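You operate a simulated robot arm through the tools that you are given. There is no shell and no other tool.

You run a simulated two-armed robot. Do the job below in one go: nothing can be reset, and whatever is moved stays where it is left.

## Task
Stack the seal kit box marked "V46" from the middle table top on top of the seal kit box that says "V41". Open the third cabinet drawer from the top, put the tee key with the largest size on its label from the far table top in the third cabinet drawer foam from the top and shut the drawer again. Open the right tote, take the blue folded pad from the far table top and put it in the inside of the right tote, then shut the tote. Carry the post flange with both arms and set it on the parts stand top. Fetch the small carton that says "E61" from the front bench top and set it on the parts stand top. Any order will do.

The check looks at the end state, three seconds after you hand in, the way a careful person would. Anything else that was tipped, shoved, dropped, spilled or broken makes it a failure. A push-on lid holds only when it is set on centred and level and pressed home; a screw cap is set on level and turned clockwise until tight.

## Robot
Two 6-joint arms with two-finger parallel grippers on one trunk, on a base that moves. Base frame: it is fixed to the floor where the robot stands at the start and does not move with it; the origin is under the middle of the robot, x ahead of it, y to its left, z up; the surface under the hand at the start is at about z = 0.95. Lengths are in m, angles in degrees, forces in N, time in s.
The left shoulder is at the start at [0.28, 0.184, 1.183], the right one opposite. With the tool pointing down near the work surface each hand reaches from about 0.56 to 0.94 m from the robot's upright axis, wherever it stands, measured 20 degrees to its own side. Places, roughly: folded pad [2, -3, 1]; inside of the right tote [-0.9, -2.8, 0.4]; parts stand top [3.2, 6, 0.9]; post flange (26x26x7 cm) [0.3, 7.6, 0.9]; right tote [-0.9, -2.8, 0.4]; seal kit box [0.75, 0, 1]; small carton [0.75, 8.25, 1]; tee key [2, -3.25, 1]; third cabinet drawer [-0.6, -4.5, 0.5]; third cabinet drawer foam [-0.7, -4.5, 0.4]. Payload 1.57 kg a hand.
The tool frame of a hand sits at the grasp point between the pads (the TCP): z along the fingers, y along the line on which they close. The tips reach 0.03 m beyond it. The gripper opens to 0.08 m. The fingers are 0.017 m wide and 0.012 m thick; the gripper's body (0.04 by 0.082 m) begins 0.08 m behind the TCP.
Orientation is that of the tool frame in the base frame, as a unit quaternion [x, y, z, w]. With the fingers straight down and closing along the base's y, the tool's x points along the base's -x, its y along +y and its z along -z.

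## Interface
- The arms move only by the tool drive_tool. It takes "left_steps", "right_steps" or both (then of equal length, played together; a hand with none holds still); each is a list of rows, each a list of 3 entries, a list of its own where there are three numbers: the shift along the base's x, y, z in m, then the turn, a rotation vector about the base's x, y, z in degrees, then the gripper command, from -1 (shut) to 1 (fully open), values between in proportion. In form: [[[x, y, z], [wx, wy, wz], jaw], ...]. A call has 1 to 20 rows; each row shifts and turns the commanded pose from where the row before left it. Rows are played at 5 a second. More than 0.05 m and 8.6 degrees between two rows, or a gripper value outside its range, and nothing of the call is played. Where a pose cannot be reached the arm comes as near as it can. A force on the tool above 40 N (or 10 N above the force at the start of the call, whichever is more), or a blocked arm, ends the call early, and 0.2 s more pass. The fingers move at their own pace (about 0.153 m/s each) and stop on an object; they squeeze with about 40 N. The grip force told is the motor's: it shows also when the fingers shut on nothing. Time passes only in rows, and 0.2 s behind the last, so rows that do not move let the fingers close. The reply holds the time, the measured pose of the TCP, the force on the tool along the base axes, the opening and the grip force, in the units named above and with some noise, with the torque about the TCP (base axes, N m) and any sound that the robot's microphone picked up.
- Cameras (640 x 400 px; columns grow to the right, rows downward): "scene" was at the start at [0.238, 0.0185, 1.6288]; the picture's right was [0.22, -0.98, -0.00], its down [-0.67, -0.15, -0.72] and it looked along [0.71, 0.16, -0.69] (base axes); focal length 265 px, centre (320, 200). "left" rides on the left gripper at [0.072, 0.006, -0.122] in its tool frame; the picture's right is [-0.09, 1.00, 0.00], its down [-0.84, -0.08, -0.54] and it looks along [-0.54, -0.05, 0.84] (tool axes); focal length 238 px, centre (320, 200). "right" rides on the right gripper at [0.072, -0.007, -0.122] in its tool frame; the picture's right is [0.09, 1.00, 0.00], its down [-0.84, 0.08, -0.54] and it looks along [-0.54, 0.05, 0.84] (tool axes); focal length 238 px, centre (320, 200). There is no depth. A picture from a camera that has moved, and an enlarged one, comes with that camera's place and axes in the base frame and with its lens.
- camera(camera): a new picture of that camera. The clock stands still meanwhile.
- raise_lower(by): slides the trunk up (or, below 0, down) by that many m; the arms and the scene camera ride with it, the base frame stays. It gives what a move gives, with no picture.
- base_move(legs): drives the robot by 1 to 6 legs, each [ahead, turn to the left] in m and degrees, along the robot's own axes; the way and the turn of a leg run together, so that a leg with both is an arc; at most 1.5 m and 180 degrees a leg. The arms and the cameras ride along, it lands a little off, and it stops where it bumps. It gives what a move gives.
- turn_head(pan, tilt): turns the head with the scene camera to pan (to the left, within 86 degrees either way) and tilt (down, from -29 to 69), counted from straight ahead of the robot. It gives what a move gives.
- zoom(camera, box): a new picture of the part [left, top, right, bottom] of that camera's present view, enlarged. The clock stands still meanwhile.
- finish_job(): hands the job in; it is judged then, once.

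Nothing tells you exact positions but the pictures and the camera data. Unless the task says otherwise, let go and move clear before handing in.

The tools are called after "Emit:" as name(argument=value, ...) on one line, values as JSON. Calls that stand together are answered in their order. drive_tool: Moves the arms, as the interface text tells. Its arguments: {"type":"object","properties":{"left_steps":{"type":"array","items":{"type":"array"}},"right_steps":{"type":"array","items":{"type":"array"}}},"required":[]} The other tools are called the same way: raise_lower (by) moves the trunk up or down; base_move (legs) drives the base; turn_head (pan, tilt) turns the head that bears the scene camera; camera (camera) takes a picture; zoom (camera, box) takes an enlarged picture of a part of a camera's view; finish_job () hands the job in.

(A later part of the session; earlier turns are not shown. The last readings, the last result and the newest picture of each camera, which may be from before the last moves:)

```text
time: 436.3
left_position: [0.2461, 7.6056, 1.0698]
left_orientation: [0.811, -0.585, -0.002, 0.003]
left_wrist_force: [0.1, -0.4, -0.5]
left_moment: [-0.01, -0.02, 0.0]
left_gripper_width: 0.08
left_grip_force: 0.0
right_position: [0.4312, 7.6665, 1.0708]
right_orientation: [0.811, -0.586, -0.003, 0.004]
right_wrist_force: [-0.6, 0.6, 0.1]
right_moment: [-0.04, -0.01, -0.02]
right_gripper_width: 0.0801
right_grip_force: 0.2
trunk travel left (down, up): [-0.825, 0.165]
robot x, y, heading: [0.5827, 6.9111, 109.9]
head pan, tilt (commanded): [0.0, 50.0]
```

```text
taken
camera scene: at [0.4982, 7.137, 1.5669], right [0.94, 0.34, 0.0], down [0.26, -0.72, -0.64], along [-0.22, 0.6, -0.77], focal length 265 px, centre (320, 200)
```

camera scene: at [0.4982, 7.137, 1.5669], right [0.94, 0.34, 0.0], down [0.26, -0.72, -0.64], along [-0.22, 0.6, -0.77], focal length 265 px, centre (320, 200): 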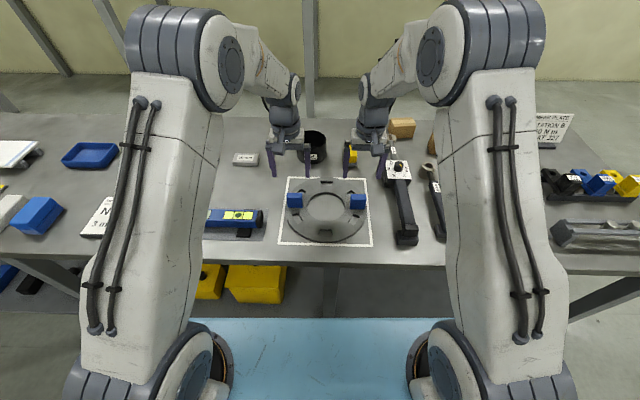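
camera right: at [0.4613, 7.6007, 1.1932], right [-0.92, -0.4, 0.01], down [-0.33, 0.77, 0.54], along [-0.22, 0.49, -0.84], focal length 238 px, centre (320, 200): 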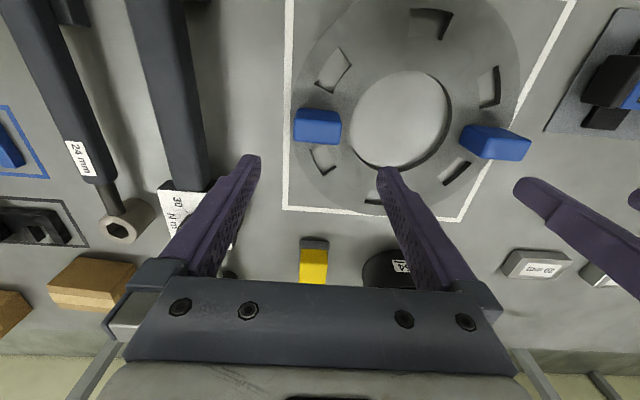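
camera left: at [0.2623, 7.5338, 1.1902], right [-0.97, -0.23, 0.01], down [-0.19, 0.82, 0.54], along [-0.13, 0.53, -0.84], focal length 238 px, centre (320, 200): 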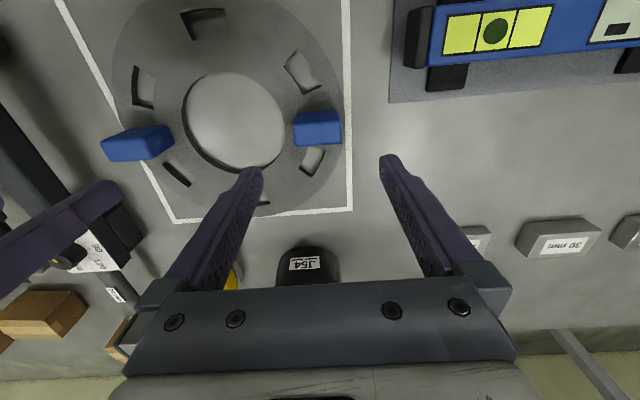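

Both hands are centred over the blue blocks. I'll descend together and close both grippers.

Emit:
drive_tool(left_steps=[[[0, 0, -0.03], [0, 0, 0], 1], [[0, 0, -0.03], [0, 0, 0], 1], [[0, 0, -0.03], [0, 0, 0], 1], [[0, 0, -0.02], [0, 0, 0], 1], [[0, 0, -0.007], [0, 0, 0], 1], [[0, 0, 0], [0, 0, 0], 1], [[0, 0, 0], [0, 0, 0], 0.4], [[0, 0, 0], [0, 0, 0], -0.2], [[0, 0, 0], [0, 0, 0], -1], [[0, 0, 0], [0, 0, 0], -1]], right_steps=[[[0.002, 0, -0.03], [0, 0, 0], 1], [[0, 0, -0.03], [0, 0, 0], 1], [[0, 0, -0.03], [0, 0, 0], 1], [[0, 0, -0.02], [0, 0, 0], 1], [[0, 0, -0.008], [0, 0, 0], 1], [[0, 0, 0], [0, 0, 0], 1], [[0, 0, 0], [0, 0, 0], 0.4], [[0, 0, 0], [0, 0, 0], -0.2], [[0, 0, 0], [0, 0, 0], -1], [[0, 0, 0], [0, 0, 0], -1]])

Emit:
camera(camera="left")

Emit:
camera(camera="right")

```text
time: 438.5
left_position: [0.2471, 7.6056, 0.9561]
left_orientation: [0.811, -0.586, -0.002, 0.003]
left_wrist_force: [7.5, 0.3, 1.2]
left_moment: [0.41, -0.66, -0.18]
left_gripper_width: 0.0478
left_grip_force: 39.8
right_position: [0.4318, 7.6668, 0.9513]
right_orientation: [0.811, -0.585, -0.002, 0.004]
right_wrist_force: [-6.0, -0.8, 0.2]
right_moment: [0.31, -0.98, -0.23]
right_gripper_width: 0.0479
right_grip_force: 40.2
trunk travel left (down, up): [-0.825, 0.165]
robot x, y, heading: [0.5819, 6.9126, 109.8]
head pan, tilt (commanded): [0.0, 50.0]
```

```text
taken
camera left: at [0.2637, 7.533, 1.0765], right [-0.97, -0.23, 0.01], down [-0.19, 0.82, 0.54], along [-0.13, 0.53, -0.84], focal length 238 px, centre (320, 200)
```

left: 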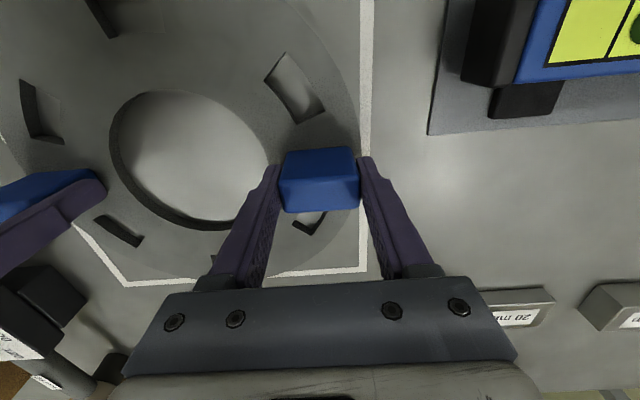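

```text
taken
camera right: at [0.4627, 7.6003, 1.0745], right [-0.92, -0.4, 0.01], down [-0.33, 0.77, 0.54], along [-0.22, 0.49, -0.84], focal length 238 px, centre (320, 200)
```

right: 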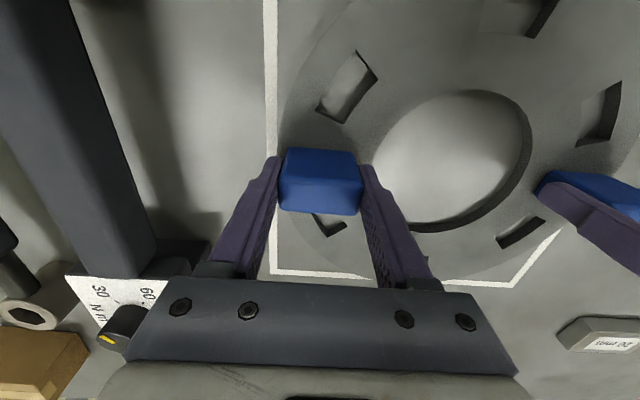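

Both blocks are gripped at 0.048 m. I'll lift both arms in step.

Emit:
drive_tool(left_steps=[[[0, 0, 0.01], [0, 0, 0], -1], [[0, 0, 0.02], [0, 0, 0], -1], [[0, 0, 0.03], [0, 0, 0], -1], [[0, 0, 0.03], [0, 0, 0], -1], [[0, 0, 0], [0, 0, 0], -1]], right_steps=[[[0, 0, 0.01], [0, 0, 0], -1], [[0, 0, 0.02], [0, 0, 0], -1], [[0, 0, 0.03], [0, 0, 0], -1], [[0, 0, 0.03], [0, 0, 0], -1], [[0, 0, 0], [0, 0, 0], -1]])

Emit:
camera(camera="scene")

```text
time: 439.7
left_position: [0.2463, 7.6037, 1.0449]
left_orientation: [0.811, -0.585, -0.001, 0.005]
left_wrist_force: [-3.0, 0.7, -6.3]
left_moment: [-0.47, -0.35, 0.13]
left_gripper_width: 0.0476
left_grip_force: 40.3
right_position: [0.4329, 7.6656, 1.0396]
right_orientation: [0.81, -0.586, -0.002, 0.004]
right_wrist_force: [3.6, -0.7, -6.0]
right_moment: [0.51, 0.31, 0.21]
right_gripper_width: 0.0478
right_grip_force: 40.3
trunk travel left (down, up): [-0.825, 0.165]
robot x, y, heading: [0.5804, 6.9077, 110.0]
head pan, tilt (commanded): [0.0, 50.0]
```

```text
taken
camera scene: at [0.4984, 7.1367, 1.5669], right [0.94, 0.34, 0.0], down [0.26, -0.72, -0.64], along [-0.22, 0.6, -0.77], focal length 265 px, centre (320, 200)
```

scene: 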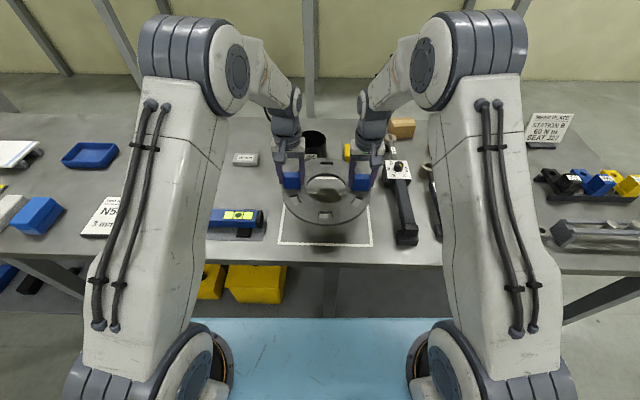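

Emit:
zoom(camera="scene", box=[260, 150, 400, 250])

Emit:
camera(camera="left")

```text
4.00 times, centred on (330, 200) of scene
camera zoom: at [0.4984, 7.1367, 1.5669], right [0.94, 0.34, 0.0], down [0.26, -0.72, -0.64], along [-0.22, 0.6, -0.77], focal length 1059 px, centre (280, 200)
```

zoom: 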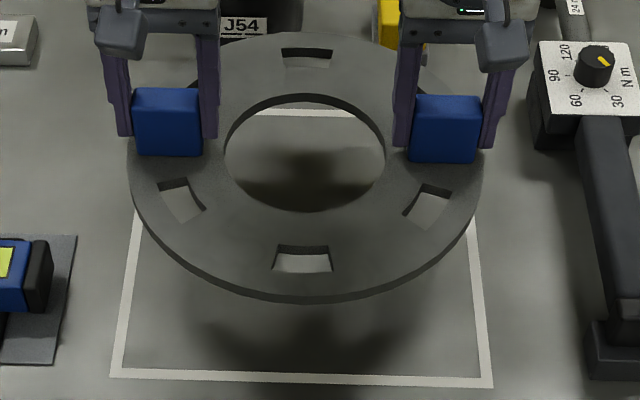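

```text
taken
camera left: at [0.2641, 7.5321, 1.1654], right [-0.97, -0.23, 0.01], down [-0.19, 0.82, 0.54], along [-0.13, 0.52, -0.84], focal length 238 px, centre (320, 200)
```

left: 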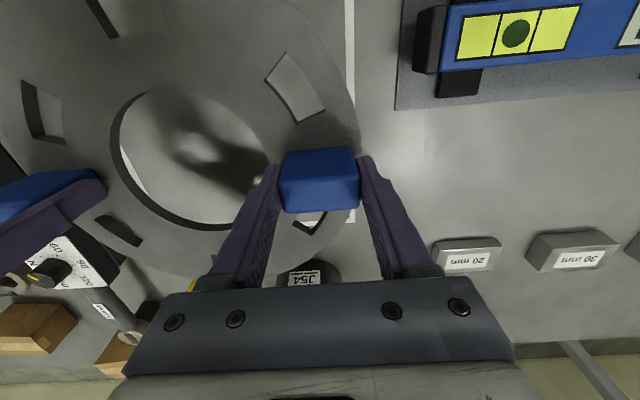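

The flange is level and secure. I'll raise it, back off slightly and turn right toward the parts stand.

Emit:
raise_lower(by=0.13)

Emit:
base_move(legs=[[-0.12, 0], [0, -92]])

Emit:
turn_head(pan=-15, tilt=22)

Emit:
camera(camera="scene")

```text
time: 441.3
left_position: [0.2472, 7.6045, 1.1731]
left_orientation: [0.81, -0.586, -0.002, 0.004]
left_wrist_force: [-16.9, -5.2, -8.7]
left_moment: [0.24, 0.26, -0.17]
left_gripper_width: 0.0479
left_grip_force: 40.0
right_position: [0.4331, 7.665, 1.1692]
right_orientation: [0.811, -0.586, -0.002, 0.004]
right_wrist_force: [16.7, 5.8, -4.2]
right_moment: [-0.44, 0.25, 0.22]
right_gripper_width: 0.0477
right_grip_force: 39.4
trunk travel left (down, up): [-0.955, 0.035]
robot x, y, heading: [0.5828, 6.9114, 109.7]
head pan, tilt (commanded): [0.0, 50.0]
```

```text
time: 446.5
left_position: [1.3256, 7.1062, 1.1742]
left_orientation: [-0.14, 0.99, 0.005, -0.001]
left_wrist_force: [-9.9, 22.4, -3.5]
left_moment: [-0.19, -0.06, -0.16]
left_gripper_width: 0.0481
left_grip_force: 40.1
right_position: [1.3808, 6.9179, 1.1687]
right_orientation: [-0.14, 0.99, 0.004, -0.001]
right_wrist_force: [9.3, -23.4, -6.9]
right_moment: [0.12, 0.1, -0.26]
right_gripper_width: 0.0479
right_grip_force: 40.0
trunk travel left (down, up): [-0.955, 0.035]
robot x, y, heading: [0.6214, 6.7995, 17.7]
head pan, tilt (commanded): [0.0, 50.0]
```

```text
time: 447.4
left_position: [1.3257, 7.1063, 1.175]
left_orientation: [-0.14, 0.99, 0.004, -0.001]
left_wrist_force: [-0.9, -0.5, -5.6]
left_moment: [-0.11, -0.13, -0.13]
left_gripper_width: 0.048
left_grip_force: 39.7
right_position: [1.3805, 6.918, 1.1685]
right_orientation: [-0.141, 0.99, 0.004, -0.001]
right_wrist_force: [1.0, 0.0, -6.2]
right_moment: [0.12, 0.15, 0.05]
right_gripper_width: 0.0478
right_grip_force: 40.0
trunk travel left (down, up): [-0.955, 0.035]
robot x, y, heading: [0.6236, 6.7998, 17.9]
head pan, tilt (commanded): [-15.0, 22.0]
```

```text
taken
camera scene: at [0.8658, 6.8532, 1.7391], right [0.05, -1.0, 0.0], down [-0.38, -0.02, -0.93], along [0.93, 0.04, -0.38], focal length 265 px, centre (320, 200)
```

scene: 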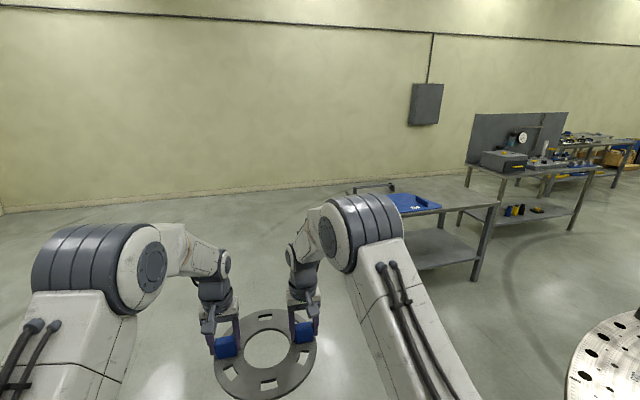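

The parts stand's end faces this corridor, and a blue jig lies on part of its top. I'll drive past the bench end and face the stand's near end to see its top properly.

Emit:
base_move(legs=[[1.5, 0], [0.5, 0], [0, -90]])

Emit:
turn_head(pan=0, tilt=35)

Emit:
camera(camera="scene")

```text
time: 461.1
left_position: [2.8696, 6.7196, 1.1746]
left_orientation: [0.583, 0.812, 0.004, 0.003]
left_wrist_force: [1.3, 2.5, -5.5]
left_moment: [-0.06, 0.21, -0.17]
left_gripper_width: 0.0477
left_grip_force: 40.7
right_position: [2.6836, 6.6568, 1.1685]
right_orientation: [0.583, 0.812, 0.003, 0.002]
right_wrist_force: [-1.4, -1.9, -6.0]
right_moment: [0.13, -0.18, -0.1]
right_gripper_width: 0.0478
right_grip_force: 39.9
trunk travel left (down, up): [-0.955, 0.035]
robot x, y, heading: [2.5308, 7.404, -69.8]
head pan, tilt (commanded): [-15.0, 22.0]
```

```text
time: 461.9
left_position: [2.869, 6.72, 1.1741]
left_orientation: [0.583, 0.812, 0.004, 0.001]
left_wrist_force: [-1.0, 0.7, -5.7]
left_moment: [-0.14, 0.16, -0.11]
left_gripper_width: 0.0479
left_grip_force: 40.1
right_position: [2.6842, 6.6563, 1.1689]
right_orientation: [0.583, 0.812, 0.003, 0.002]
right_wrist_force: [0.2, -0.1, -6.5]
right_moment: [0.19, -0.11, 0.07]
right_gripper_width: 0.048
right_grip_force: 40.1
trunk travel left (down, up): [-0.955, 0.035]
robot x, y, heading: [2.5355, 7.4083, -69.8]
head pan, tilt (commanded): [0.0, 35.0]
```

```text
taken
camera scene: at [2.615, 7.1773, 1.7187], right [-0.94, -0.34, 0.0], down [-0.2, 0.54, -0.82], along [0.28, -0.77, -0.57], focal length 265 px, centre (320, 200)
```

scene: 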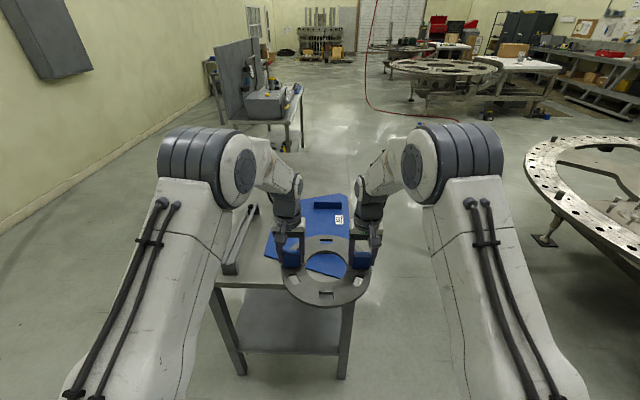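

Emit:
zoom(camera="scene", box=[200, 170, 400, 310])

Emit:
camera(camera="left")

Emit:
camera(camera="right")

```text
2.86 times, centred on (300, 240) of scene
camera zoom: at [2.615, 7.1773, 1.7187], right [-0.94, -0.34, 0.0], down [-0.2, 0.54, -0.82], along [0.28, -0.77, -0.57], focal length 756 px, centre (377, 86)
```

zoom: 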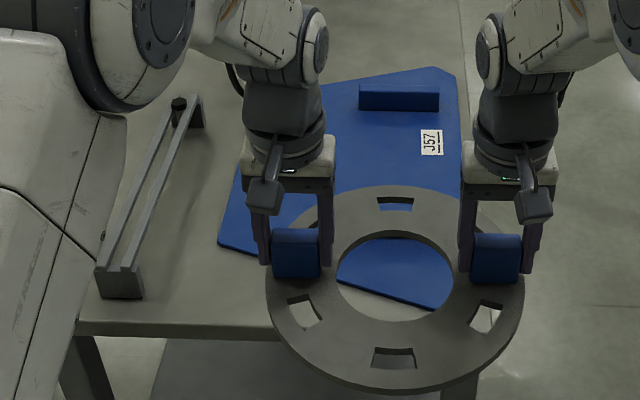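

```text
taken
camera left: at [2.8511, 6.7883, 1.2951], right [0.97, 0.23, 0.01], down [0.19, -0.82, 0.54], along [0.13, -0.52, -0.84], focal length 238 px, centre (320, 200)
```

left: 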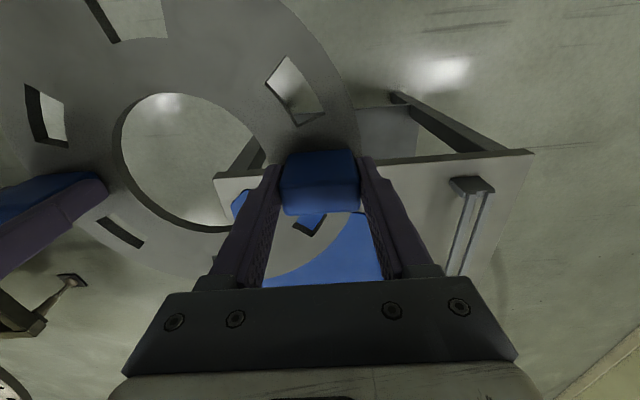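

```text
taken
camera right: at [2.6535, 6.7221, 1.2916], right [0.91, 0.41, 0.01], down [0.34, -0.77, 0.54], along [0.23, -0.49, -0.84], focal length 238 px, centre (320, 200)
```

right: 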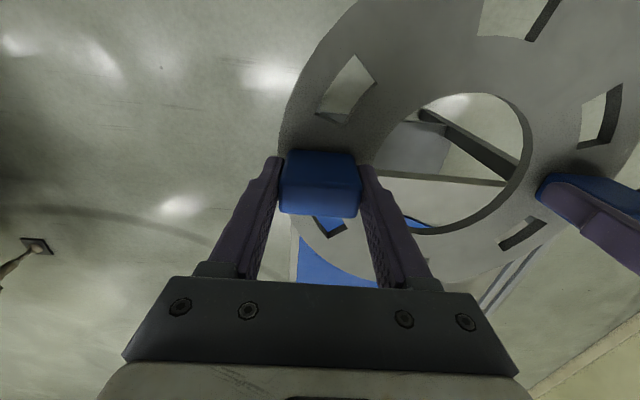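

A blue plate and a rail take up this half of the stand, but the far half looks free. I'll drive round to the stand's open long side with the flange.

Emit:
base_move(legs=[[0, 88], [1.3, 0], [0, -90], [1.5, 0], [0.2, 0], [0, -88]])

Emit:
turn_head(pan=0, tilt=30)

Emit:
camera(camera="scene")

```text
time: 487.8
left_position: [3.6304, 5.8839, 1.1743]
left_orientation: [0.989, 0.145, 0.001, 0.004]
left_wrist_force: [1.0, -0.4, -5.4]
left_moment: [0.23, 0.06, -0.12]
left_gripper_width: 0.0479
left_grip_force: 40.1
right_position: [3.5746, 6.0716, 1.169]
right_orientation: [0.99, 0.143, 0.001, 0.004]
right_wrist_force: [-1.8, -1.4, -6.2]
right_moment: [-0.2, -0.13, -0.09]
right_gripper_width: 0.048
right_grip_force: 39.9
trunk travel left (down, up): [-0.955, 0.035]
robot x, y, heading: [4.3301, 6.1965, -161.9]
head pan, tilt (commanded): [0.0, 35.0]
```

```text
time: 488.4
left_position: [3.6325, 5.8849, 1.173]
left_orientation: [0.99, 0.144, 0.001, 0.004]
left_wrist_force: [0.3, 0.0, -6.3]
left_moment: [0.22, 0.14, -0.15]
left_gripper_width: 0.0482
left_grip_force: 40.2
right_position: [3.575, 6.0706, 1.1687]
right_orientation: [0.99, 0.144, 0.002, 0.003]
right_wrist_force: [-1.3, 0.2, -6.4]
right_moment: [-0.23, -0.21, 0.06]
right_gripper_width: 0.0477
right_grip_force: 40.0
trunk travel left (down, up): [-0.955, 0.035]
robot x, y, heading: [4.3326, 6.1983, -162.0]
head pan, tilt (commanded): [0.0, 30.0]
```

```text
taken
camera scene: at [4.092, 6.1196, 1.7264], right [-0.31, 0.95, 0.0], down [0.48, 0.16, -0.87], along [-0.82, -0.27, -0.5], focal length 265 px, centre (320, 200)
```

scene: 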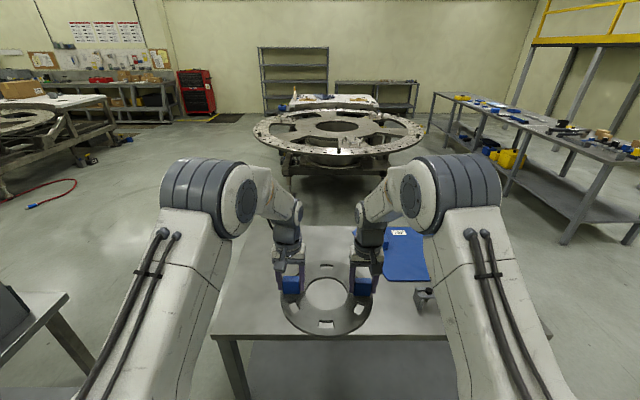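

The near half of the stand's long side is free. I'll move in so the flange hovers over that free area, keeping room for the carton.

Emit:
base_move(legs=[[0, 22], [0.33, 0], [0, -22]])

Emit:
turn_head(pan=0, tilt=50)

Emit:
camera(camera="scene")

Emit:
camera(camera="left")

Emit:
camera(camera="right")

```text
time: 493.0
left_position: [3.3799, 5.6735, 1.1733]
left_orientation: [0.99, 0.143, 0.002, 0.004]
left_wrist_force: [0.4, 0.6, -4.6]
left_moment: [0.3, 0.15, -0.13]
left_gripper_width: 0.048
left_grip_force: 39.5
right_position: [3.3257, 5.8613, 1.1691]
right_orientation: [0.99, 0.142, 0.001, 0.004]
right_wrist_force: [-0.8, -0.7, -7.3]
right_moment: [-0.09, -0.13, -0.13]
right_gripper_width: 0.0481
right_grip_force: 39.7
trunk travel left (down, up): [-0.955, 0.035]
robot x, y, heading: [4.0834, 5.9832, -162.5]
head pan, tilt (commanded): [0.0, 30.0]
```

```text
time: 493.8
left_position: [3.3814, 5.6745, 1.1747]
left_orientation: [0.99, 0.143, 0.002, 0.005]
left_wrist_force: [0.7, -0.1, -7.0]
left_moment: [0.16, 0.11, -0.15]
left_gripper_width: 0.0481
left_grip_force: 39.7
right_position: [3.3245, 5.8622, 1.1692]
right_orientation: [0.99, 0.142, 0.001, 0.003]
right_wrist_force: [0.1, -0.6, -6.2]
right_moment: [-0.15, -0.15, 0.09]
right_gripper_width: 0.0483
right_grip_force: 40.5
trunk travel left (down, up): [-0.955, 0.035]
robot x, y, heading: [4.0858, 5.9823, -162.3]
head pan, tilt (commanded): [0.0, 50.0]
```

```text
taken
camera scene: at [3.8548, 5.9128, 1.6969], right [-0.31, 0.95, 0.0], down [0.73, 0.23, -0.64], along [-0.61, -0.2, -0.77], focal length 265 px, centre (320, 200)
```

scene: 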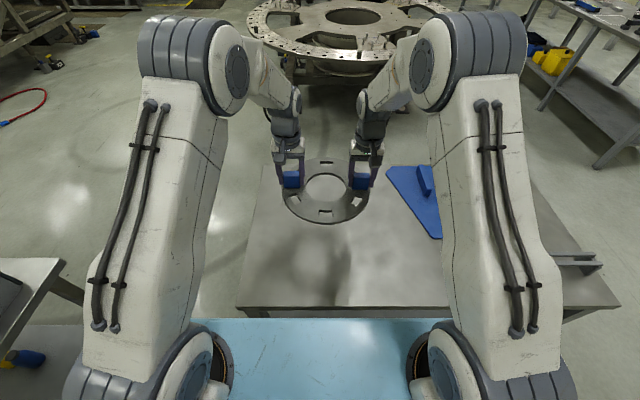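

```text
taken
camera left: at [3.4509, 5.6875, 1.295], right [0.19, -0.98, 0.01], down [-0.83, -0.16, 0.54], along [-0.53, -0.11, -0.84], focal length 238 px, centre (320, 200)
```

left: 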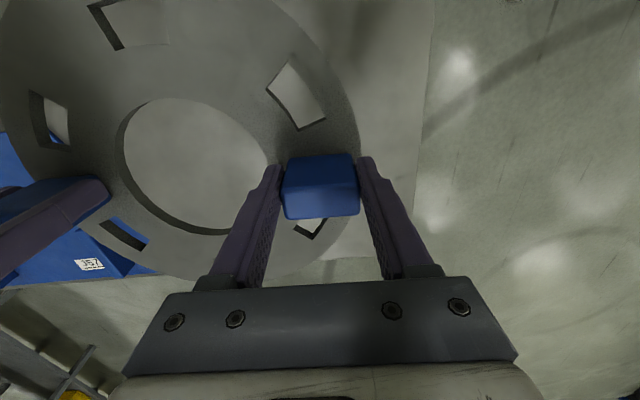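

```text
taken
camera right: at [3.3913, 5.8891, 1.2915], right [0.37, -0.93, 0.01], down [-0.78, -0.31, 0.54], along [-0.5, -0.21, -0.84], focal length 238 px, centre (320, 200)
```

right: 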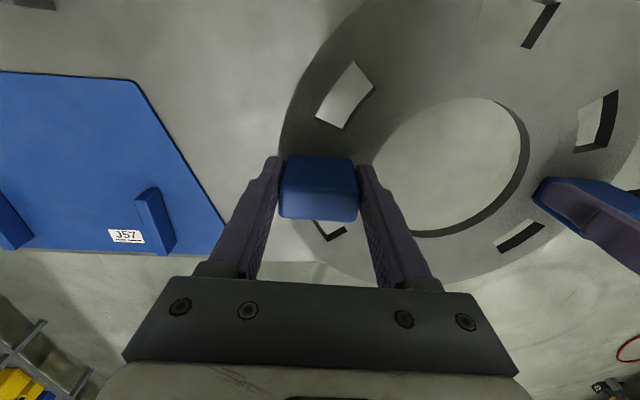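

The flange hovers over the free part of the stand, with margin on all sides. I'll lower both arms in step.

Emit:
drive_tool(left_steps=[[[0, 0, -0.03], [0, 0, 0], -1], [[0, 0, -0.03], [0, 0, 0], -1], [[0, 0, -0.03], [0, 0, 0], -1], [[0, 0, -0.03], [0, 0, 0], -1], [[0, 0, -0.03], [0, 0, 0], -1], [[0, 0, -0.02], [0, 0, 0], -1], [[0, 0, 0], [0, 0, 0], -1]], right_steps=[[[0, 0, -0.03], [0, 0, 0], -1], [[0, 0, -0.03], [0, 0, 0], -1], [[0, 0, -0.03], [0, 0, 0], -1], [[0, 0, -0.03], [0, 0, 0], -1], [[0, 0, -0.03], [0, 0, 0], -1], [[0, 0, -0.02], [0, 0, 0], -1], [[0, 0, 0], [0, 0, 0], -1]])

Emit:
camera(camera="scene")

Emit:
zoom(camera="scene", box=[230, 150, 450, 310])

```text
time: 495.4
left_position: [3.3811, 5.6775, 1.0025]
left_orientation: [0.99, 0.143, 0.003, 0.004]
left_wrist_force: [-2.1, -10.8, -22.7]
left_moment: [-1.7, 0.17, 0.36]
left_gripper_width: 0.0479
left_grip_force: 39.9
right_position: [3.3234, 5.8627, 0.9939]
right_orientation: [0.99, 0.143, 0.0, 0.002]
right_wrist_force: [1.6, 10.4, 10.8]
right_moment: [-1.46, -1.18, 0.56]
right_gripper_width: 0.0483
right_grip_force: 40.4
trunk travel left (down, up): [-0.955, 0.035]
robot x, y, heading: [4.0814, 5.9831, -162.3]
head pan, tilt (commanded): [0.0, 50.0]
```

```text
taken
camera scene: at [3.8547, 5.9127, 1.6969], right [-0.31, 0.95, 0.0], down [0.73, 0.23, -0.64], along [-0.61, -0.2, -0.77], focal length 265 px, centre (320, 200)
```

scene: 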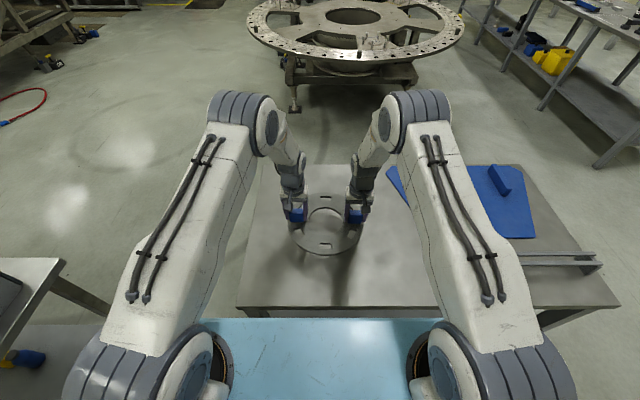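

```text
2.50 times, centred on (340, 230) of scene
camera zoom: at [3.8547, 5.9127, 1.6969], right [-0.31, 0.95, 0.0], down [0.73, 0.23, -0.64], along [-0.61, -0.2, -0.77], focal length 662 px, centre (270, 125)
```

zoom: 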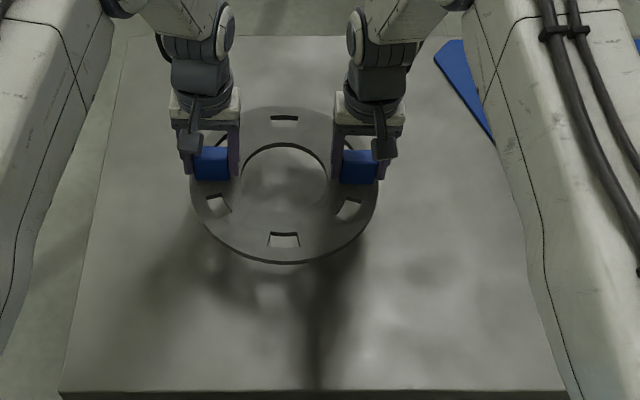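

Emit:
drive_tool(left_steps=[[[0, 0, -0.012], [0, 0, 0], -1], [[0, 0, -0.012], [0, 0, 0], -1], [[0, 0, -0.009], [0, 0, 0], -1], [[0, 0, 0], [0, 0, 0], -1]], right_steps=[[[0, 0, -0.01], [0, 0, 0], -1], [[0, 0, -0.01], [0, 0, 0], -1], [[0, 0, -0.009], [0, 0, 0], -1], [[0, 0, 0], [0, 0, 0], -1]])

```text
time: 496.4
left_position: [3.3788, 5.6748, 0.972]
left_orientation: [0.99, 0.143, 0.002, 0.004]
left_wrist_force: [8.0, -6.4, 6.4]
left_moment: [1.54, -0.56, -0.67]
left_gripper_width: 0.0479
left_grip_force: 39.6
right_position: [3.3248, 5.8628, 0.966]
right_orientation: [0.99, 0.143, 0.001, 0.004]
right_wrist_force: [-8.8, 6.2, -19.1]
right_moment: [0.83, 1.15, -0.64]
right_gripper_width: 0.0477
right_grip_force: 39.8
trunk travel left (down, up): [-0.955, 0.035]
robot x, y, heading: [4.0843, 5.9817, -162.1]
head pan, tilt (commanded): [0.0, 50.0]
```

Emit:
drive_tool(left_steps=[[[0, 0, -0.004], [0, 0, 0], -1], [[0, 0, -0.004], [0, 0, 0], -1], [[0, 0, 0], [0, 0, 0], -1]], right_steps=[[[0, 0, -0.004], [0, 0, 0], -1], [[0, 0, -0.005], [0, 0, 0], -1], [[0, 0, 0], [0, 0, 0], -1]])

```text
time: 497.2
left_position: [3.3804, 5.6734, 0.9639]
left_orientation: [0.99, 0.143, 0.002, 0.004]
left_wrist_force: [5.4, -4.7, -1.8]
left_moment: [0.53, -0.32, -0.43]
left_gripper_width: 0.0478
left_grip_force: 39.7
right_position: [3.325, 5.8636, 0.9597]
right_orientation: [0.99, 0.143, 0.002, 0.004]
right_wrist_force: [-4.8, 4.5, -10.5]
right_moment: [0.27, 0.52, -0.24]
right_gripper_width: 0.048
right_grip_force: 40.0
trunk travel left (down, up): [-0.955, 0.035]
robot x, y, heading: [4.0829, 5.9861, -162.3]
head pan, tilt (commanded): [0.0, 50.0]
```

Emit:
drive_tool(left_steps=[[[0, 0, -0.003], [0, 0, 0], -1], [[0, 0, -0.003], [0, 0, 0], -1], [[0, 0, 0], [0, 0, 0], -1]], right_steps=[[[0, 0, -0.003], [0, 0, 0], -1], [[0, 0, -0.003], [0, 0, 0], -1], [[0, 0, 0], [0, 0, 0], -1]])

```text
time: 498.0
left_position: [3.3807, 5.675, 0.9579]
left_orientation: [0.99, 0.142, 0.0, 0.004]
left_wrist_force: [7.6, -0.3, 6.8]
left_moment: [1.38, 0.49, -0.75]
left_gripper_width: 0.0481
left_grip_force: 40.2
right_position: [3.3256, 5.8628, 0.9526]
right_orientation: [0.99, 0.141, 0.001, 0.003]
right_wrist_force: [-7.7, 1.2, -20.1]
right_moment: [1.23, 0.18, -0.62]
right_gripper_width: 0.0481
right_grip_force: 40.2
trunk travel left (down, up): [-0.955, 0.035]
robot x, y, heading: [4.0856, 5.986, -162.2]
head pan, tilt (commanded): [0.0, 50.0]
```

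Emit:
drive_tool(left_steps=[[[0, 0, -0.002], [0, 0, 0], -1], [[0, 0, -0.001], [0, 0, 0], -1], [[0, 0, 0], [0, 0, 0], -1]], right_steps=[[[0, 0, -0.003], [0, 0, 0], -1], [[0, 0, -0.002], [0, 0, 0], -1], [[0, 0, 0], [0, 0, 0], -1]])

Emit:
zoom(camera="scene", box=[270, 180, 390, 270])

```text
time: 498.8
left_position: [3.3814, 5.6756, 0.953]
left_orientation: [0.99, 0.143, 0.001, 0.004]
left_wrist_force: [1.0, -4.5, -8.6]
left_moment: [-0.12, 0.47, 0.14]
left_gripper_width: 0.048
left_grip_force: 39.8
right_position: [3.3255, 5.862, 0.9483]
right_orientation: [0.99, 0.142, 0.001, 0.003]
right_wrist_force: [0.1, 4.8, -2.4]
right_moment: [-0.45, -0.69, 0.05]
right_gripper_width: 0.048
right_grip_force: 40.4
trunk travel left (down, up): [-0.955, 0.035]
robot x, y, heading: [4.0823, 5.9841, -162.2]
head pan, tilt (commanded): [0.0, 50.0]
```

```text
4.44 times, centred on (330, 225) of scene
camera zoom: at [3.8549, 5.9128, 1.6969], right [-0.31, 0.95, 0.0], down [0.73, 0.23, -0.64], along [-0.61, -0.2, -0.77], focal length 1177 px, centre (276, 89)
```

zoom: 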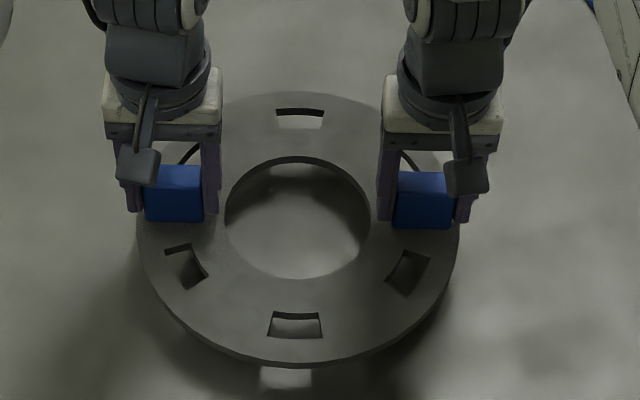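

The flange is still slightly above the stand. I'll keep lowering in small equal steps.

Emit:
drive_tool(left_steps=[[[0, 0, -0.004], [0, 0, 0], -1], [[0, 0, -0.004], [0, 0, 0], -1], [[0, 0, -0.004], [0, 0, 0], -1], [[0, 0, 0], [0, 0, 0], -1]], right_steps=[[[0, 0, -0.004], [0, 0, 0], -1], [[0, 0, -0.004], [0, 0, 0], -1], [[0, 0, -0.004], [0, 0, 0], -1], [[0, 0, 0], [0, 0, 0], -1]])

Emit:
zoom(camera="scene", box=[270, 180, 390, 270])

```text
time: 499.8
left_position: [3.3797, 5.6748, 0.9426]
left_orientation: [0.99, 0.144, 0.002, 0.003]
left_wrist_force: [1.9, 5.9, -1.2]
left_moment: [0.24, 1.25, -0.27]
left_gripper_width: 0.0478
left_grip_force: 40.1
right_position: [3.3255, 5.8623, 0.9373]
right_orientation: [0.99, 0.143, 0.0, 0.004]
right_wrist_force: [-2.5, -5.9, -10.3]
right_moment: [0.6, -1.09, -0.46]
right_gripper_width: 0.0477
right_grip_force: 40.1
trunk travel left (down, up): [-0.955, 0.035]
robot x, y, heading: [4.0842, 5.9838, -162.3]
head pan, tilt (commanded): [0.0, 50.0]
```

```text
4.44 times, centred on (330, 225) of scene
camera zoom: at [3.8548, 5.9128, 1.6969], right [-0.31, 0.95, 0.0], down [0.73, 0.23, -0.64], along [-0.61, -0.2, -0.77], focal length 1177 px, centre (276, 89)
```

zoom: 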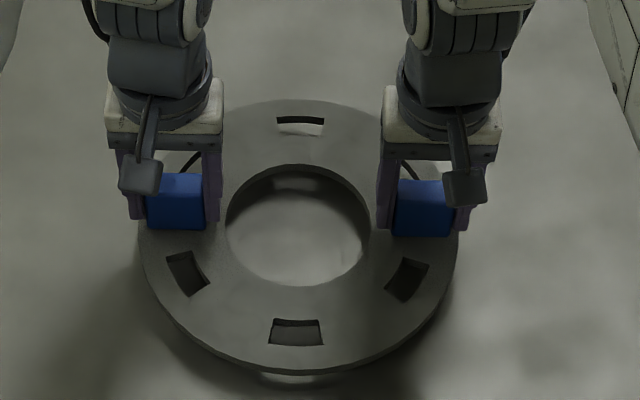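

Emit:
drive_tool(left_steps=[[[0, 0, -0.004], [0, 0, 0], -1], [[0, 0, -0.004], [0, 0, 0], -1], [[0, 0, -0.004], [0, 0, 0], -1], [[0, 0, 0], [0, 0, 0], -1]], right_steps=[[[0, 0, -0.004], [0, 0, 0], -1], [[0, 0, -0.004], [0, 0, 0], -1], [[0, 0, -0.004], [0, 0, 0], -1], [[0, 0, 0], [0, 0, 0], -1]])

Emit:
zoom(camera="scene", box=[270, 180, 390, 270])

```text
time: 500.8
left_position: [3.3795, 5.6742, 0.9299]
left_orientation: [0.99, 0.143, 0.002, 0.004]
left_wrist_force: [-5.3, 8.6, -0.9]
left_moment: [0.98, -0.53, 0.12]
left_gripper_width: 0.0479
left_grip_force: 39.4
right_position: [3.3255, 5.8621, 0.9251]
right_orientation: [0.99, 0.144, 0.001, 0.004]
right_wrist_force: [5.1, -9.0, -10.6]
right_moment: [0.01, 0.77, 0.29]
right_gripper_width: 0.0481
right_grip_force: 39.9
trunk travel left (down, up): [-0.955, 0.035]
robot x, y, heading: [4.0866, 5.9833, -162.2]
head pan, tilt (commanded): [0.0, 50.0]
```

```text
4.44 times, centred on (330, 225) of scene
camera zoom: at [3.8548, 5.9128, 1.6969], right [-0.31, 0.95, 0.0], down [0.73, 0.23, -0.64], along [-0.61, -0.2, -0.77], focal length 1177 px, centre (276, 89)
```

zoom: 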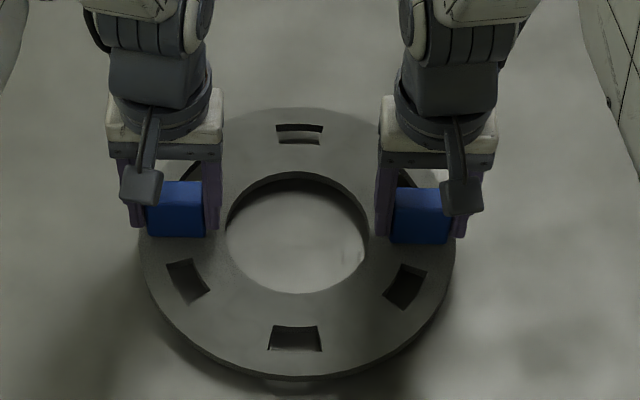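

Emit:
drive_tool(left_steps=[[[0, 0, -0.003], [0, 0, 0], -1], [[0, 0, -0.003], [0, 0, 0], -1], [[0, 0, -0.003], [0, 0, 0], -1], [[0, 0, 0], [0, 0, 0], -1]], right_steps=[[[0, 0, -0.003], [0, 0, 0], -1], [[0, 0, -0.003], [0, 0, 0], -1], [[0, 0, -0.003], [0, 0, 0], -1], [[0, 0, 0], [0, 0, 0], -1]])

Emit:
zoom(camera="scene", box=[270, 180, 390, 270])

```text
time: 501.8
left_position: [3.3789, 5.6746, 0.9198]
left_orientation: [0.99, 0.143, 0.002, 0.004]
left_wrist_force: [2.3, 13.8, 5.6]
left_moment: [1.05, 1.07, -0.66]
left_gripper_width: 0.0483
left_grip_force: 39.8
right_position: [3.3231, 5.862, 0.9166]
right_orientation: [0.99, 0.142, 0.001, 0.006]
right_wrist_force: [-1.6, -14.5, -18.4]
right_moment: [1.17, -0.51, -0.44]
right_gripper_width: 0.0479
right_grip_force: 40.0
trunk travel left (down, up): [-0.955, 0.035]
robot x, y, heading: [4.0822, 5.985, -162.0]
head pan, tilt (commanded): [0.0, 50.0]
```

```text
4.44 times, centred on (330, 225) of scene
camera zoom: at [3.8548, 5.9128, 1.6969], right [-0.31, 0.95, 0.0], down [0.73, 0.23, -0.64], along [-0.61, -0.2, -0.77], focal length 1177 px, centre (276, 89)
```

zoom: 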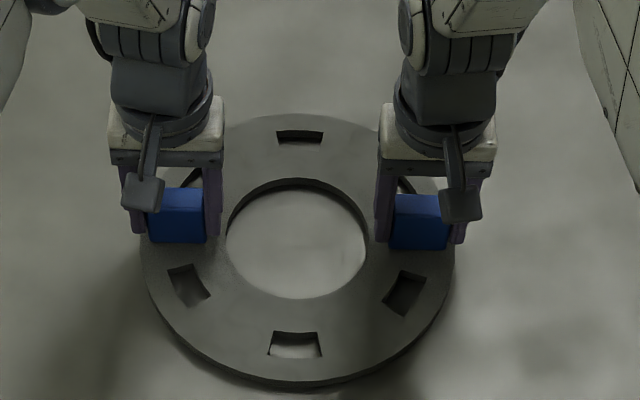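

Emit:
drive_tool(left_steps=[[[0, 0, -0.003], [0, 0, 0], -1], [[0, 0, -0.003], [0, 0, 0], -1], [[0, 0, 0], [0, 0, 0], -1]], right_steps=[[[0, 0, -0.004], [0, 0, 0], -1], [[0, 0, -0.003], [0, 0, 0], -1], [[0, 0, 0], [0, 0, 0], -1]])

Emit:
zoom(camera="scene", box=[270, 180, 390, 270])

```text
time: 502.6
left_position: [3.3802, 5.6742, 0.9167]
left_orientation: [0.99, 0.143, 0.0, 0.004]
left_wrist_force: [-8.3, 10.1, -3.9]
left_moment: [0.9, -0.46, 0.37]
left_gripper_width: 0.0481
left_grip_force: 40.0
right_position: [3.3234, 5.8609, 0.9114]
right_orientation: [0.99, 0.144, 0.0, 0.004]
right_wrist_force: [10.4, -8.5, 22.8]
right_moment: [0.62, 0.25, 0.52]
right_gripper_width: 0.0483
right_grip_force: 39.9
trunk travel left (down, up): [-0.955, 0.035]
robot x, y, heading: [4.0855, 5.987, -162.2]
head pan, tilt (commanded): [0.0, 50.0]
```

```text
4.44 times, centred on (330, 225) of scene
camera zoom: at [3.8565, 5.9131, 1.6976], right [-0.31, 0.95, 0.0], down [0.73, 0.23, -0.64], along [-0.61, -0.2, -0.77], focal length 1177 px, centre (276, 89)
```

zoom: 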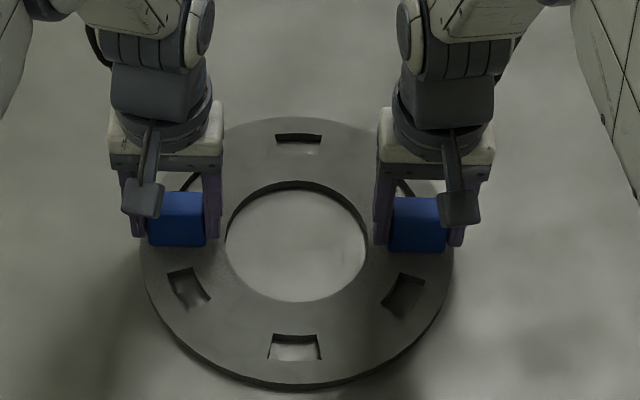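

The flange is resting on the stand. I'll ease the pressure and open both grippers, then rise.

Emit:
drive_tool(left_steps=[[[0, 0, 0], [0, 0, 0], -1], [[0, 0, 0], [0, 0, 0], 0.4], [[0, 0, 0], [0, 0, 0], 0.9], [[0, 0, 0], [0, 0, 0], 0.9], [[0, 0, 0.015], [0, 0, 0], 0.9], [[0, 0, 0.03], [0, 0, 0], 0.9], [[0, 0, 0.04], [0, 0, 0], 0.9], [[0, 0, 0.045], [0, 0, 0], 0.9], [[0, 0, 0.045], [0, 0, 0], 0.9], [[0, 0, 0], [0, 0, 0], 0.9]], right_steps=[[[0, 0, 0.002], [0, 0, 0], -1], [[0, 0, 0], [0, 0, 0], 0.4], [[0, 0, 0], [0, 0, 0], 0.9], [[0, 0, 0], [0, 0, 0], 0.9], [[0, 0, 0.015], [0, 0, 0], 0.9], [[0, 0, 0.03], [0, 0, 0], 0.9], [[0, 0, 0.04], [0, 0, 0], 0.9], [[0, 0, 0.045], [0, 0, 0], 0.9], [[0, 0, 0.045], [0, 0, 0], 0.9], [[0, 0, 0], [0, 0, 0], 0.9]])

Emit:
camera(camera="scene")

Emit:
zoom(camera="scene", box=[230, 150, 450, 310])

```text
time: 504.8
left_position: [3.3812, 5.6784, 1.0897]
left_orientation: [0.99, 0.142, 0.002, 0.004]
left_wrist_force: [1.3, -0.2, -0.1]
left_moment: [-0.02, -0.03, -0.02]
left_gripper_width: 0.076
left_grip_force: 0.1
right_position: [3.3244, 5.8626, 1.0903]
right_orientation: [0.99, 0.143, 0.001, 0.004]
right_wrist_force: [-0.4, 0.2, -0.1]
right_moment: [-0.03, 0.04, 0.02]
right_gripper_width: 0.0759
right_grip_force: 0.1
trunk travel left (down, up): [-0.955, 0.035]
robot x, y, heading: [4.0842, 5.9826, -162.2]
head pan, tilt (commanded): [0.0, 50.0]
```

```text
taken
camera scene: at [3.8559, 5.9131, 1.697], right [-0.31, 0.95, 0.0], down [0.73, 0.23, -0.64], along [-0.61, -0.2, -0.77], focal length 265 px, centre (320, 200)
```

scene: 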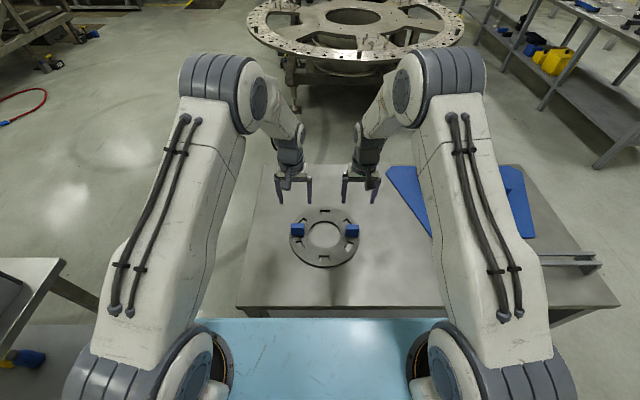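

```text
2.50 times, centred on (340, 230) of scene
camera zoom: at [3.8559, 5.9131, 1.697], right [-0.31, 0.95, 0.0], down [0.73, 0.23, -0.64], along [-0.61, -0.2, -0.77], focal length 662 px, centre (270, 125)
```

zoom: 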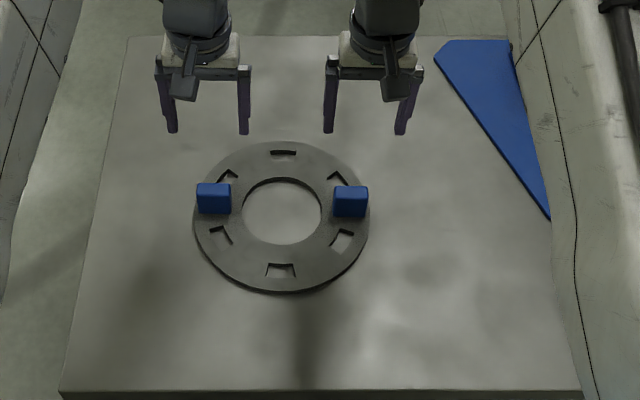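

The flange sits flat on the stand. I'll raise the hands, back away and drive toward the bench's right end, since the carton labels face away from where I stood.

Emit:
drive_tool(left_steps=[[[0.01, 0.003, 0.04], [0, 0, 0], 1], [[0.02, 0.006, 0.04], [0, 0, 0], 1], [[0.03, 0.008, 0.03], [0, 0, 0], 1], [[0.03, 0.008, 0], [0, 0, 0], 1], [[0, 0, 0], [0, 0, 0], 1]], right_steps=[[[0.01, 0.003, 0.04], [0, 0, 0], 1], [[0.02, 0.006, 0.04], [0, 0, 0], 1], [[0.03, 0.012, 0.03], [0, 0, 0], 1], [[0.03, 0.012, 0], [0, 0, 0], 1], [[0, 0, 0], [0, 0, 0], 1]])

Emit:
base_move(legs=[[-0.35, 0], [0, -90]])

Emit:
turn_head(pan=10, tilt=10)

Emit:
camera(camera="scene")

```text
time: 506.0
left_position: [3.4732, 5.701, 1.1983]
left_orientation: [0.99, 0.142, 0.002, 0.004]
left_wrist_force: [-0.2, -0.3, 0.6]
left_moment: [0.05, 0.04, 0.02]
left_gripper_width: 0.0801
left_grip_force: 0.2
right_position: [3.4133, 5.8915, 1.1989]
right_orientation: [0.99, 0.143, 0.0, 0.004]
right_wrist_force: [0.2, -0.4, 0.4]
right_moment: [0.0, -0.03, -0.01]
right_gripper_width: 0.0802
right_grip_force: 0.0
trunk travel left (down, up): [-0.955, 0.035]
robot x, y, heading: [4.0815, 5.9866, -162.4]
head pan, tilt (commanded): [0.0, 50.0]
```

```text
time: 512.2
left_position: [4.1565, 6.7106, 1.1981]
left_orientation: [0.793, -0.61, -0.003, 0.004]
left_wrist_force: [-0.1, 0.5, 0.5]
left_moment: [-0.01, 0.02, -0.01]
left_gripper_width: 0.08
left_grip_force: 0.1
right_position: [4.3495, 6.7657, 1.1987]
right_orientation: [0.792, -0.61, -0.002, 0.003]
right_wrist_force: [-0.1, 0.5, -0.4]
right_moment: [0.03, -0.01, 0.01]
right_gripper_width: 0.0796
right_grip_force: 0.2
trunk travel left (down, up): [-0.955, 0.035]
robot x, y, heading: [4.4219, 6.0912, 106.3]
head pan, tilt (commanded): [0.0, 50.0]
```

```text
time: 513.2
left_position: [4.1566, 6.7121, 1.1986]
left_orientation: [0.792, -0.61, -0.003, 0.004]
left_wrist_force: [0.5, -0.2, 0.3]
left_moment: [-0.02, -0.02, -0.01]
left_gripper_width: 0.0799
left_grip_force: 0.1
right_position: [4.3495, 6.7665, 1.1993]
right_orientation: [0.792, -0.61, -0.002, 0.003]
right_wrist_force: [-0.1, 0.2, 0.5]
right_moment: [0.0, 0.0, -0.01]
right_gripper_width: 0.0799
right_grip_force: 0.0
trunk travel left (down, up): [-0.955, 0.035]
robot x, y, heading: [4.4264, 6.0934, 106.0]
head pan, tilt (commanded): [10.0, 10.0]
```

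```text
taken
camera scene: at [4.3347, 6.3318, 1.7588], right [0.9, 0.44, 0.0], down [0.08, -0.16, -0.98], along [-0.43, 0.88, -0.17], focal length 265 px, centre (320, 200)
```

scene: 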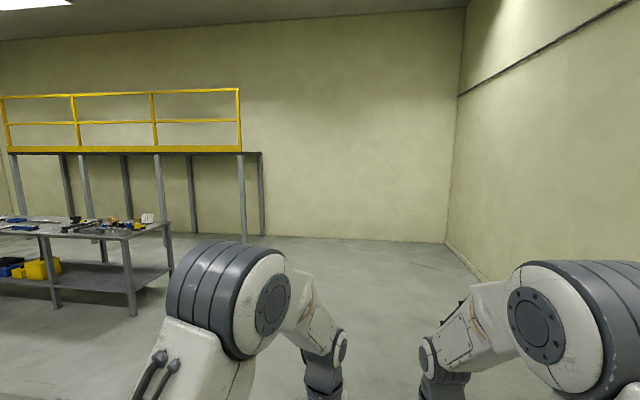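

Open floor ahead. I'll drive up level with the bench's end and look at the cartons from the right side.

Emit:
base_move(legs=[[1.5, 0], [1.4, 0], [0, 75]])

Emit:
turn_head(pan=0, tilt=15)

Emit:
camera(camera="scene")

```text
time: 530.2
left_position: [2.8829, 8.6537, 1.1987]
left_orientation: [1.0, 0.026, 0.001, 0.004]
left_wrist_force: [-0.8, -0.3, 0.2]
left_moment: [-0.01, -0.02, -0.01]
left_gripper_width: 0.0798
left_grip_force: 0.0
right_position: [2.8683, 8.8522, 1.199]
right_orientation: [1.0, 0.026, 0.0, 0.004]
right_wrist_force: [0.4, 0.0, -1.2]
right_moment: [0.0, 0.02, -0.02]
right_gripper_width: 0.0801
right_grip_force: 0.0
trunk travel left (down, up): [-0.955, 0.035]
robot x, y, heading: [3.5427, 8.785, -175.5]
head pan, tilt (commanded): [10.0, 10.0]
```

```text
time: 530.9
left_position: [2.8836, 8.6537, 1.1985]
left_orientation: [1.0, 0.026, 0.001, 0.004]
left_wrist_force: [-0.3, 0.1, -0.2]
left_moment: [0.02, 0.01, 0.0]
left_gripper_width: 0.08
left_grip_force: 0.1
right_position: [2.8692, 8.8523, 1.1981]
right_orientation: [1.0, 0.026, 0.0, 0.005]
right_wrist_force: [-0.2, 0.9, 0.7]
right_moment: [0.01, -0.04, 0.02]
right_gripper_width: 0.0801
right_grip_force: 0.0
trunk travel left (down, up): [-0.955, 0.035]
robot x, y, heading: [3.5405, 8.7871, -175.2]
head pan, tilt (commanded): [0.0, 15.0]
```

```text
taken
camera scene: at [3.2875, 8.7687, 1.7508], right [-0.08, 1.0, 0.0], down [0.26, 0.02, -0.97], along [-0.96, -0.08, -0.26], focal length 265 px, centre (320, 200)
```

scene: 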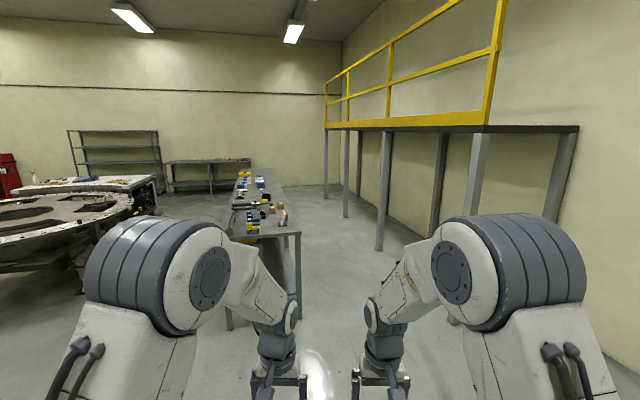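

Emit:
zoom(camera="scene", box=[210, 150, 330, 250])

Emit:
zoom(camera="scene", box=[245, 190, 300, 230])

```text
4.00 times, centred on (270, 200) of scene
camera zoom: at [3.2875, 8.7687, 1.7508], right [-0.08, 1.0, 0.0], down [0.26, 0.02, -0.97], along [-0.96, -0.08, -0.26], focal length 1059 px, centre (520, 200)
```

zoom: 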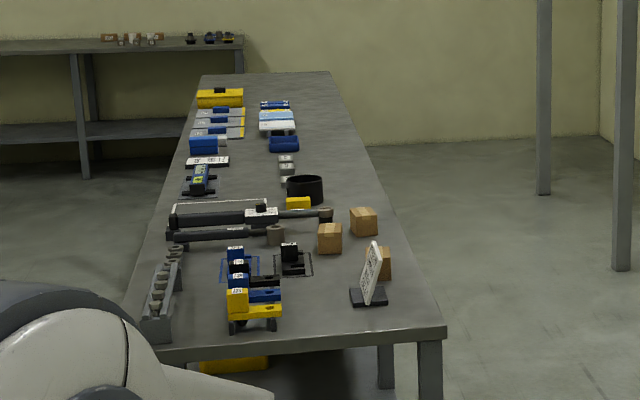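

```text
10.00 times, centred on (272, 210) of scene
camera zoom: at [3.2875, 8.7687, 1.7508], right [-0.08, 1.0, 0.0], down [0.26, 0.02, -0.97], along [-0.96, -0.08, -0.26], focal length 2648 px, centre (795, 100)
```

zoom: 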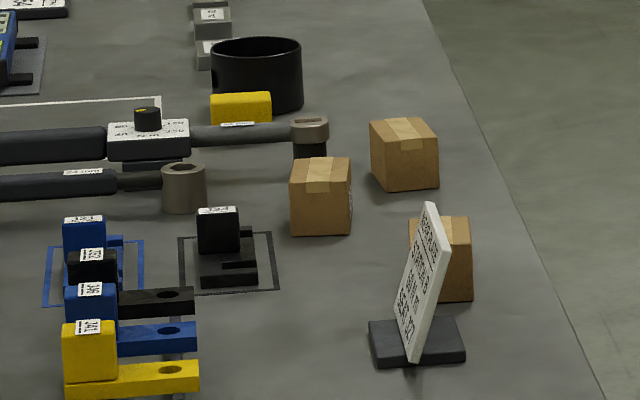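

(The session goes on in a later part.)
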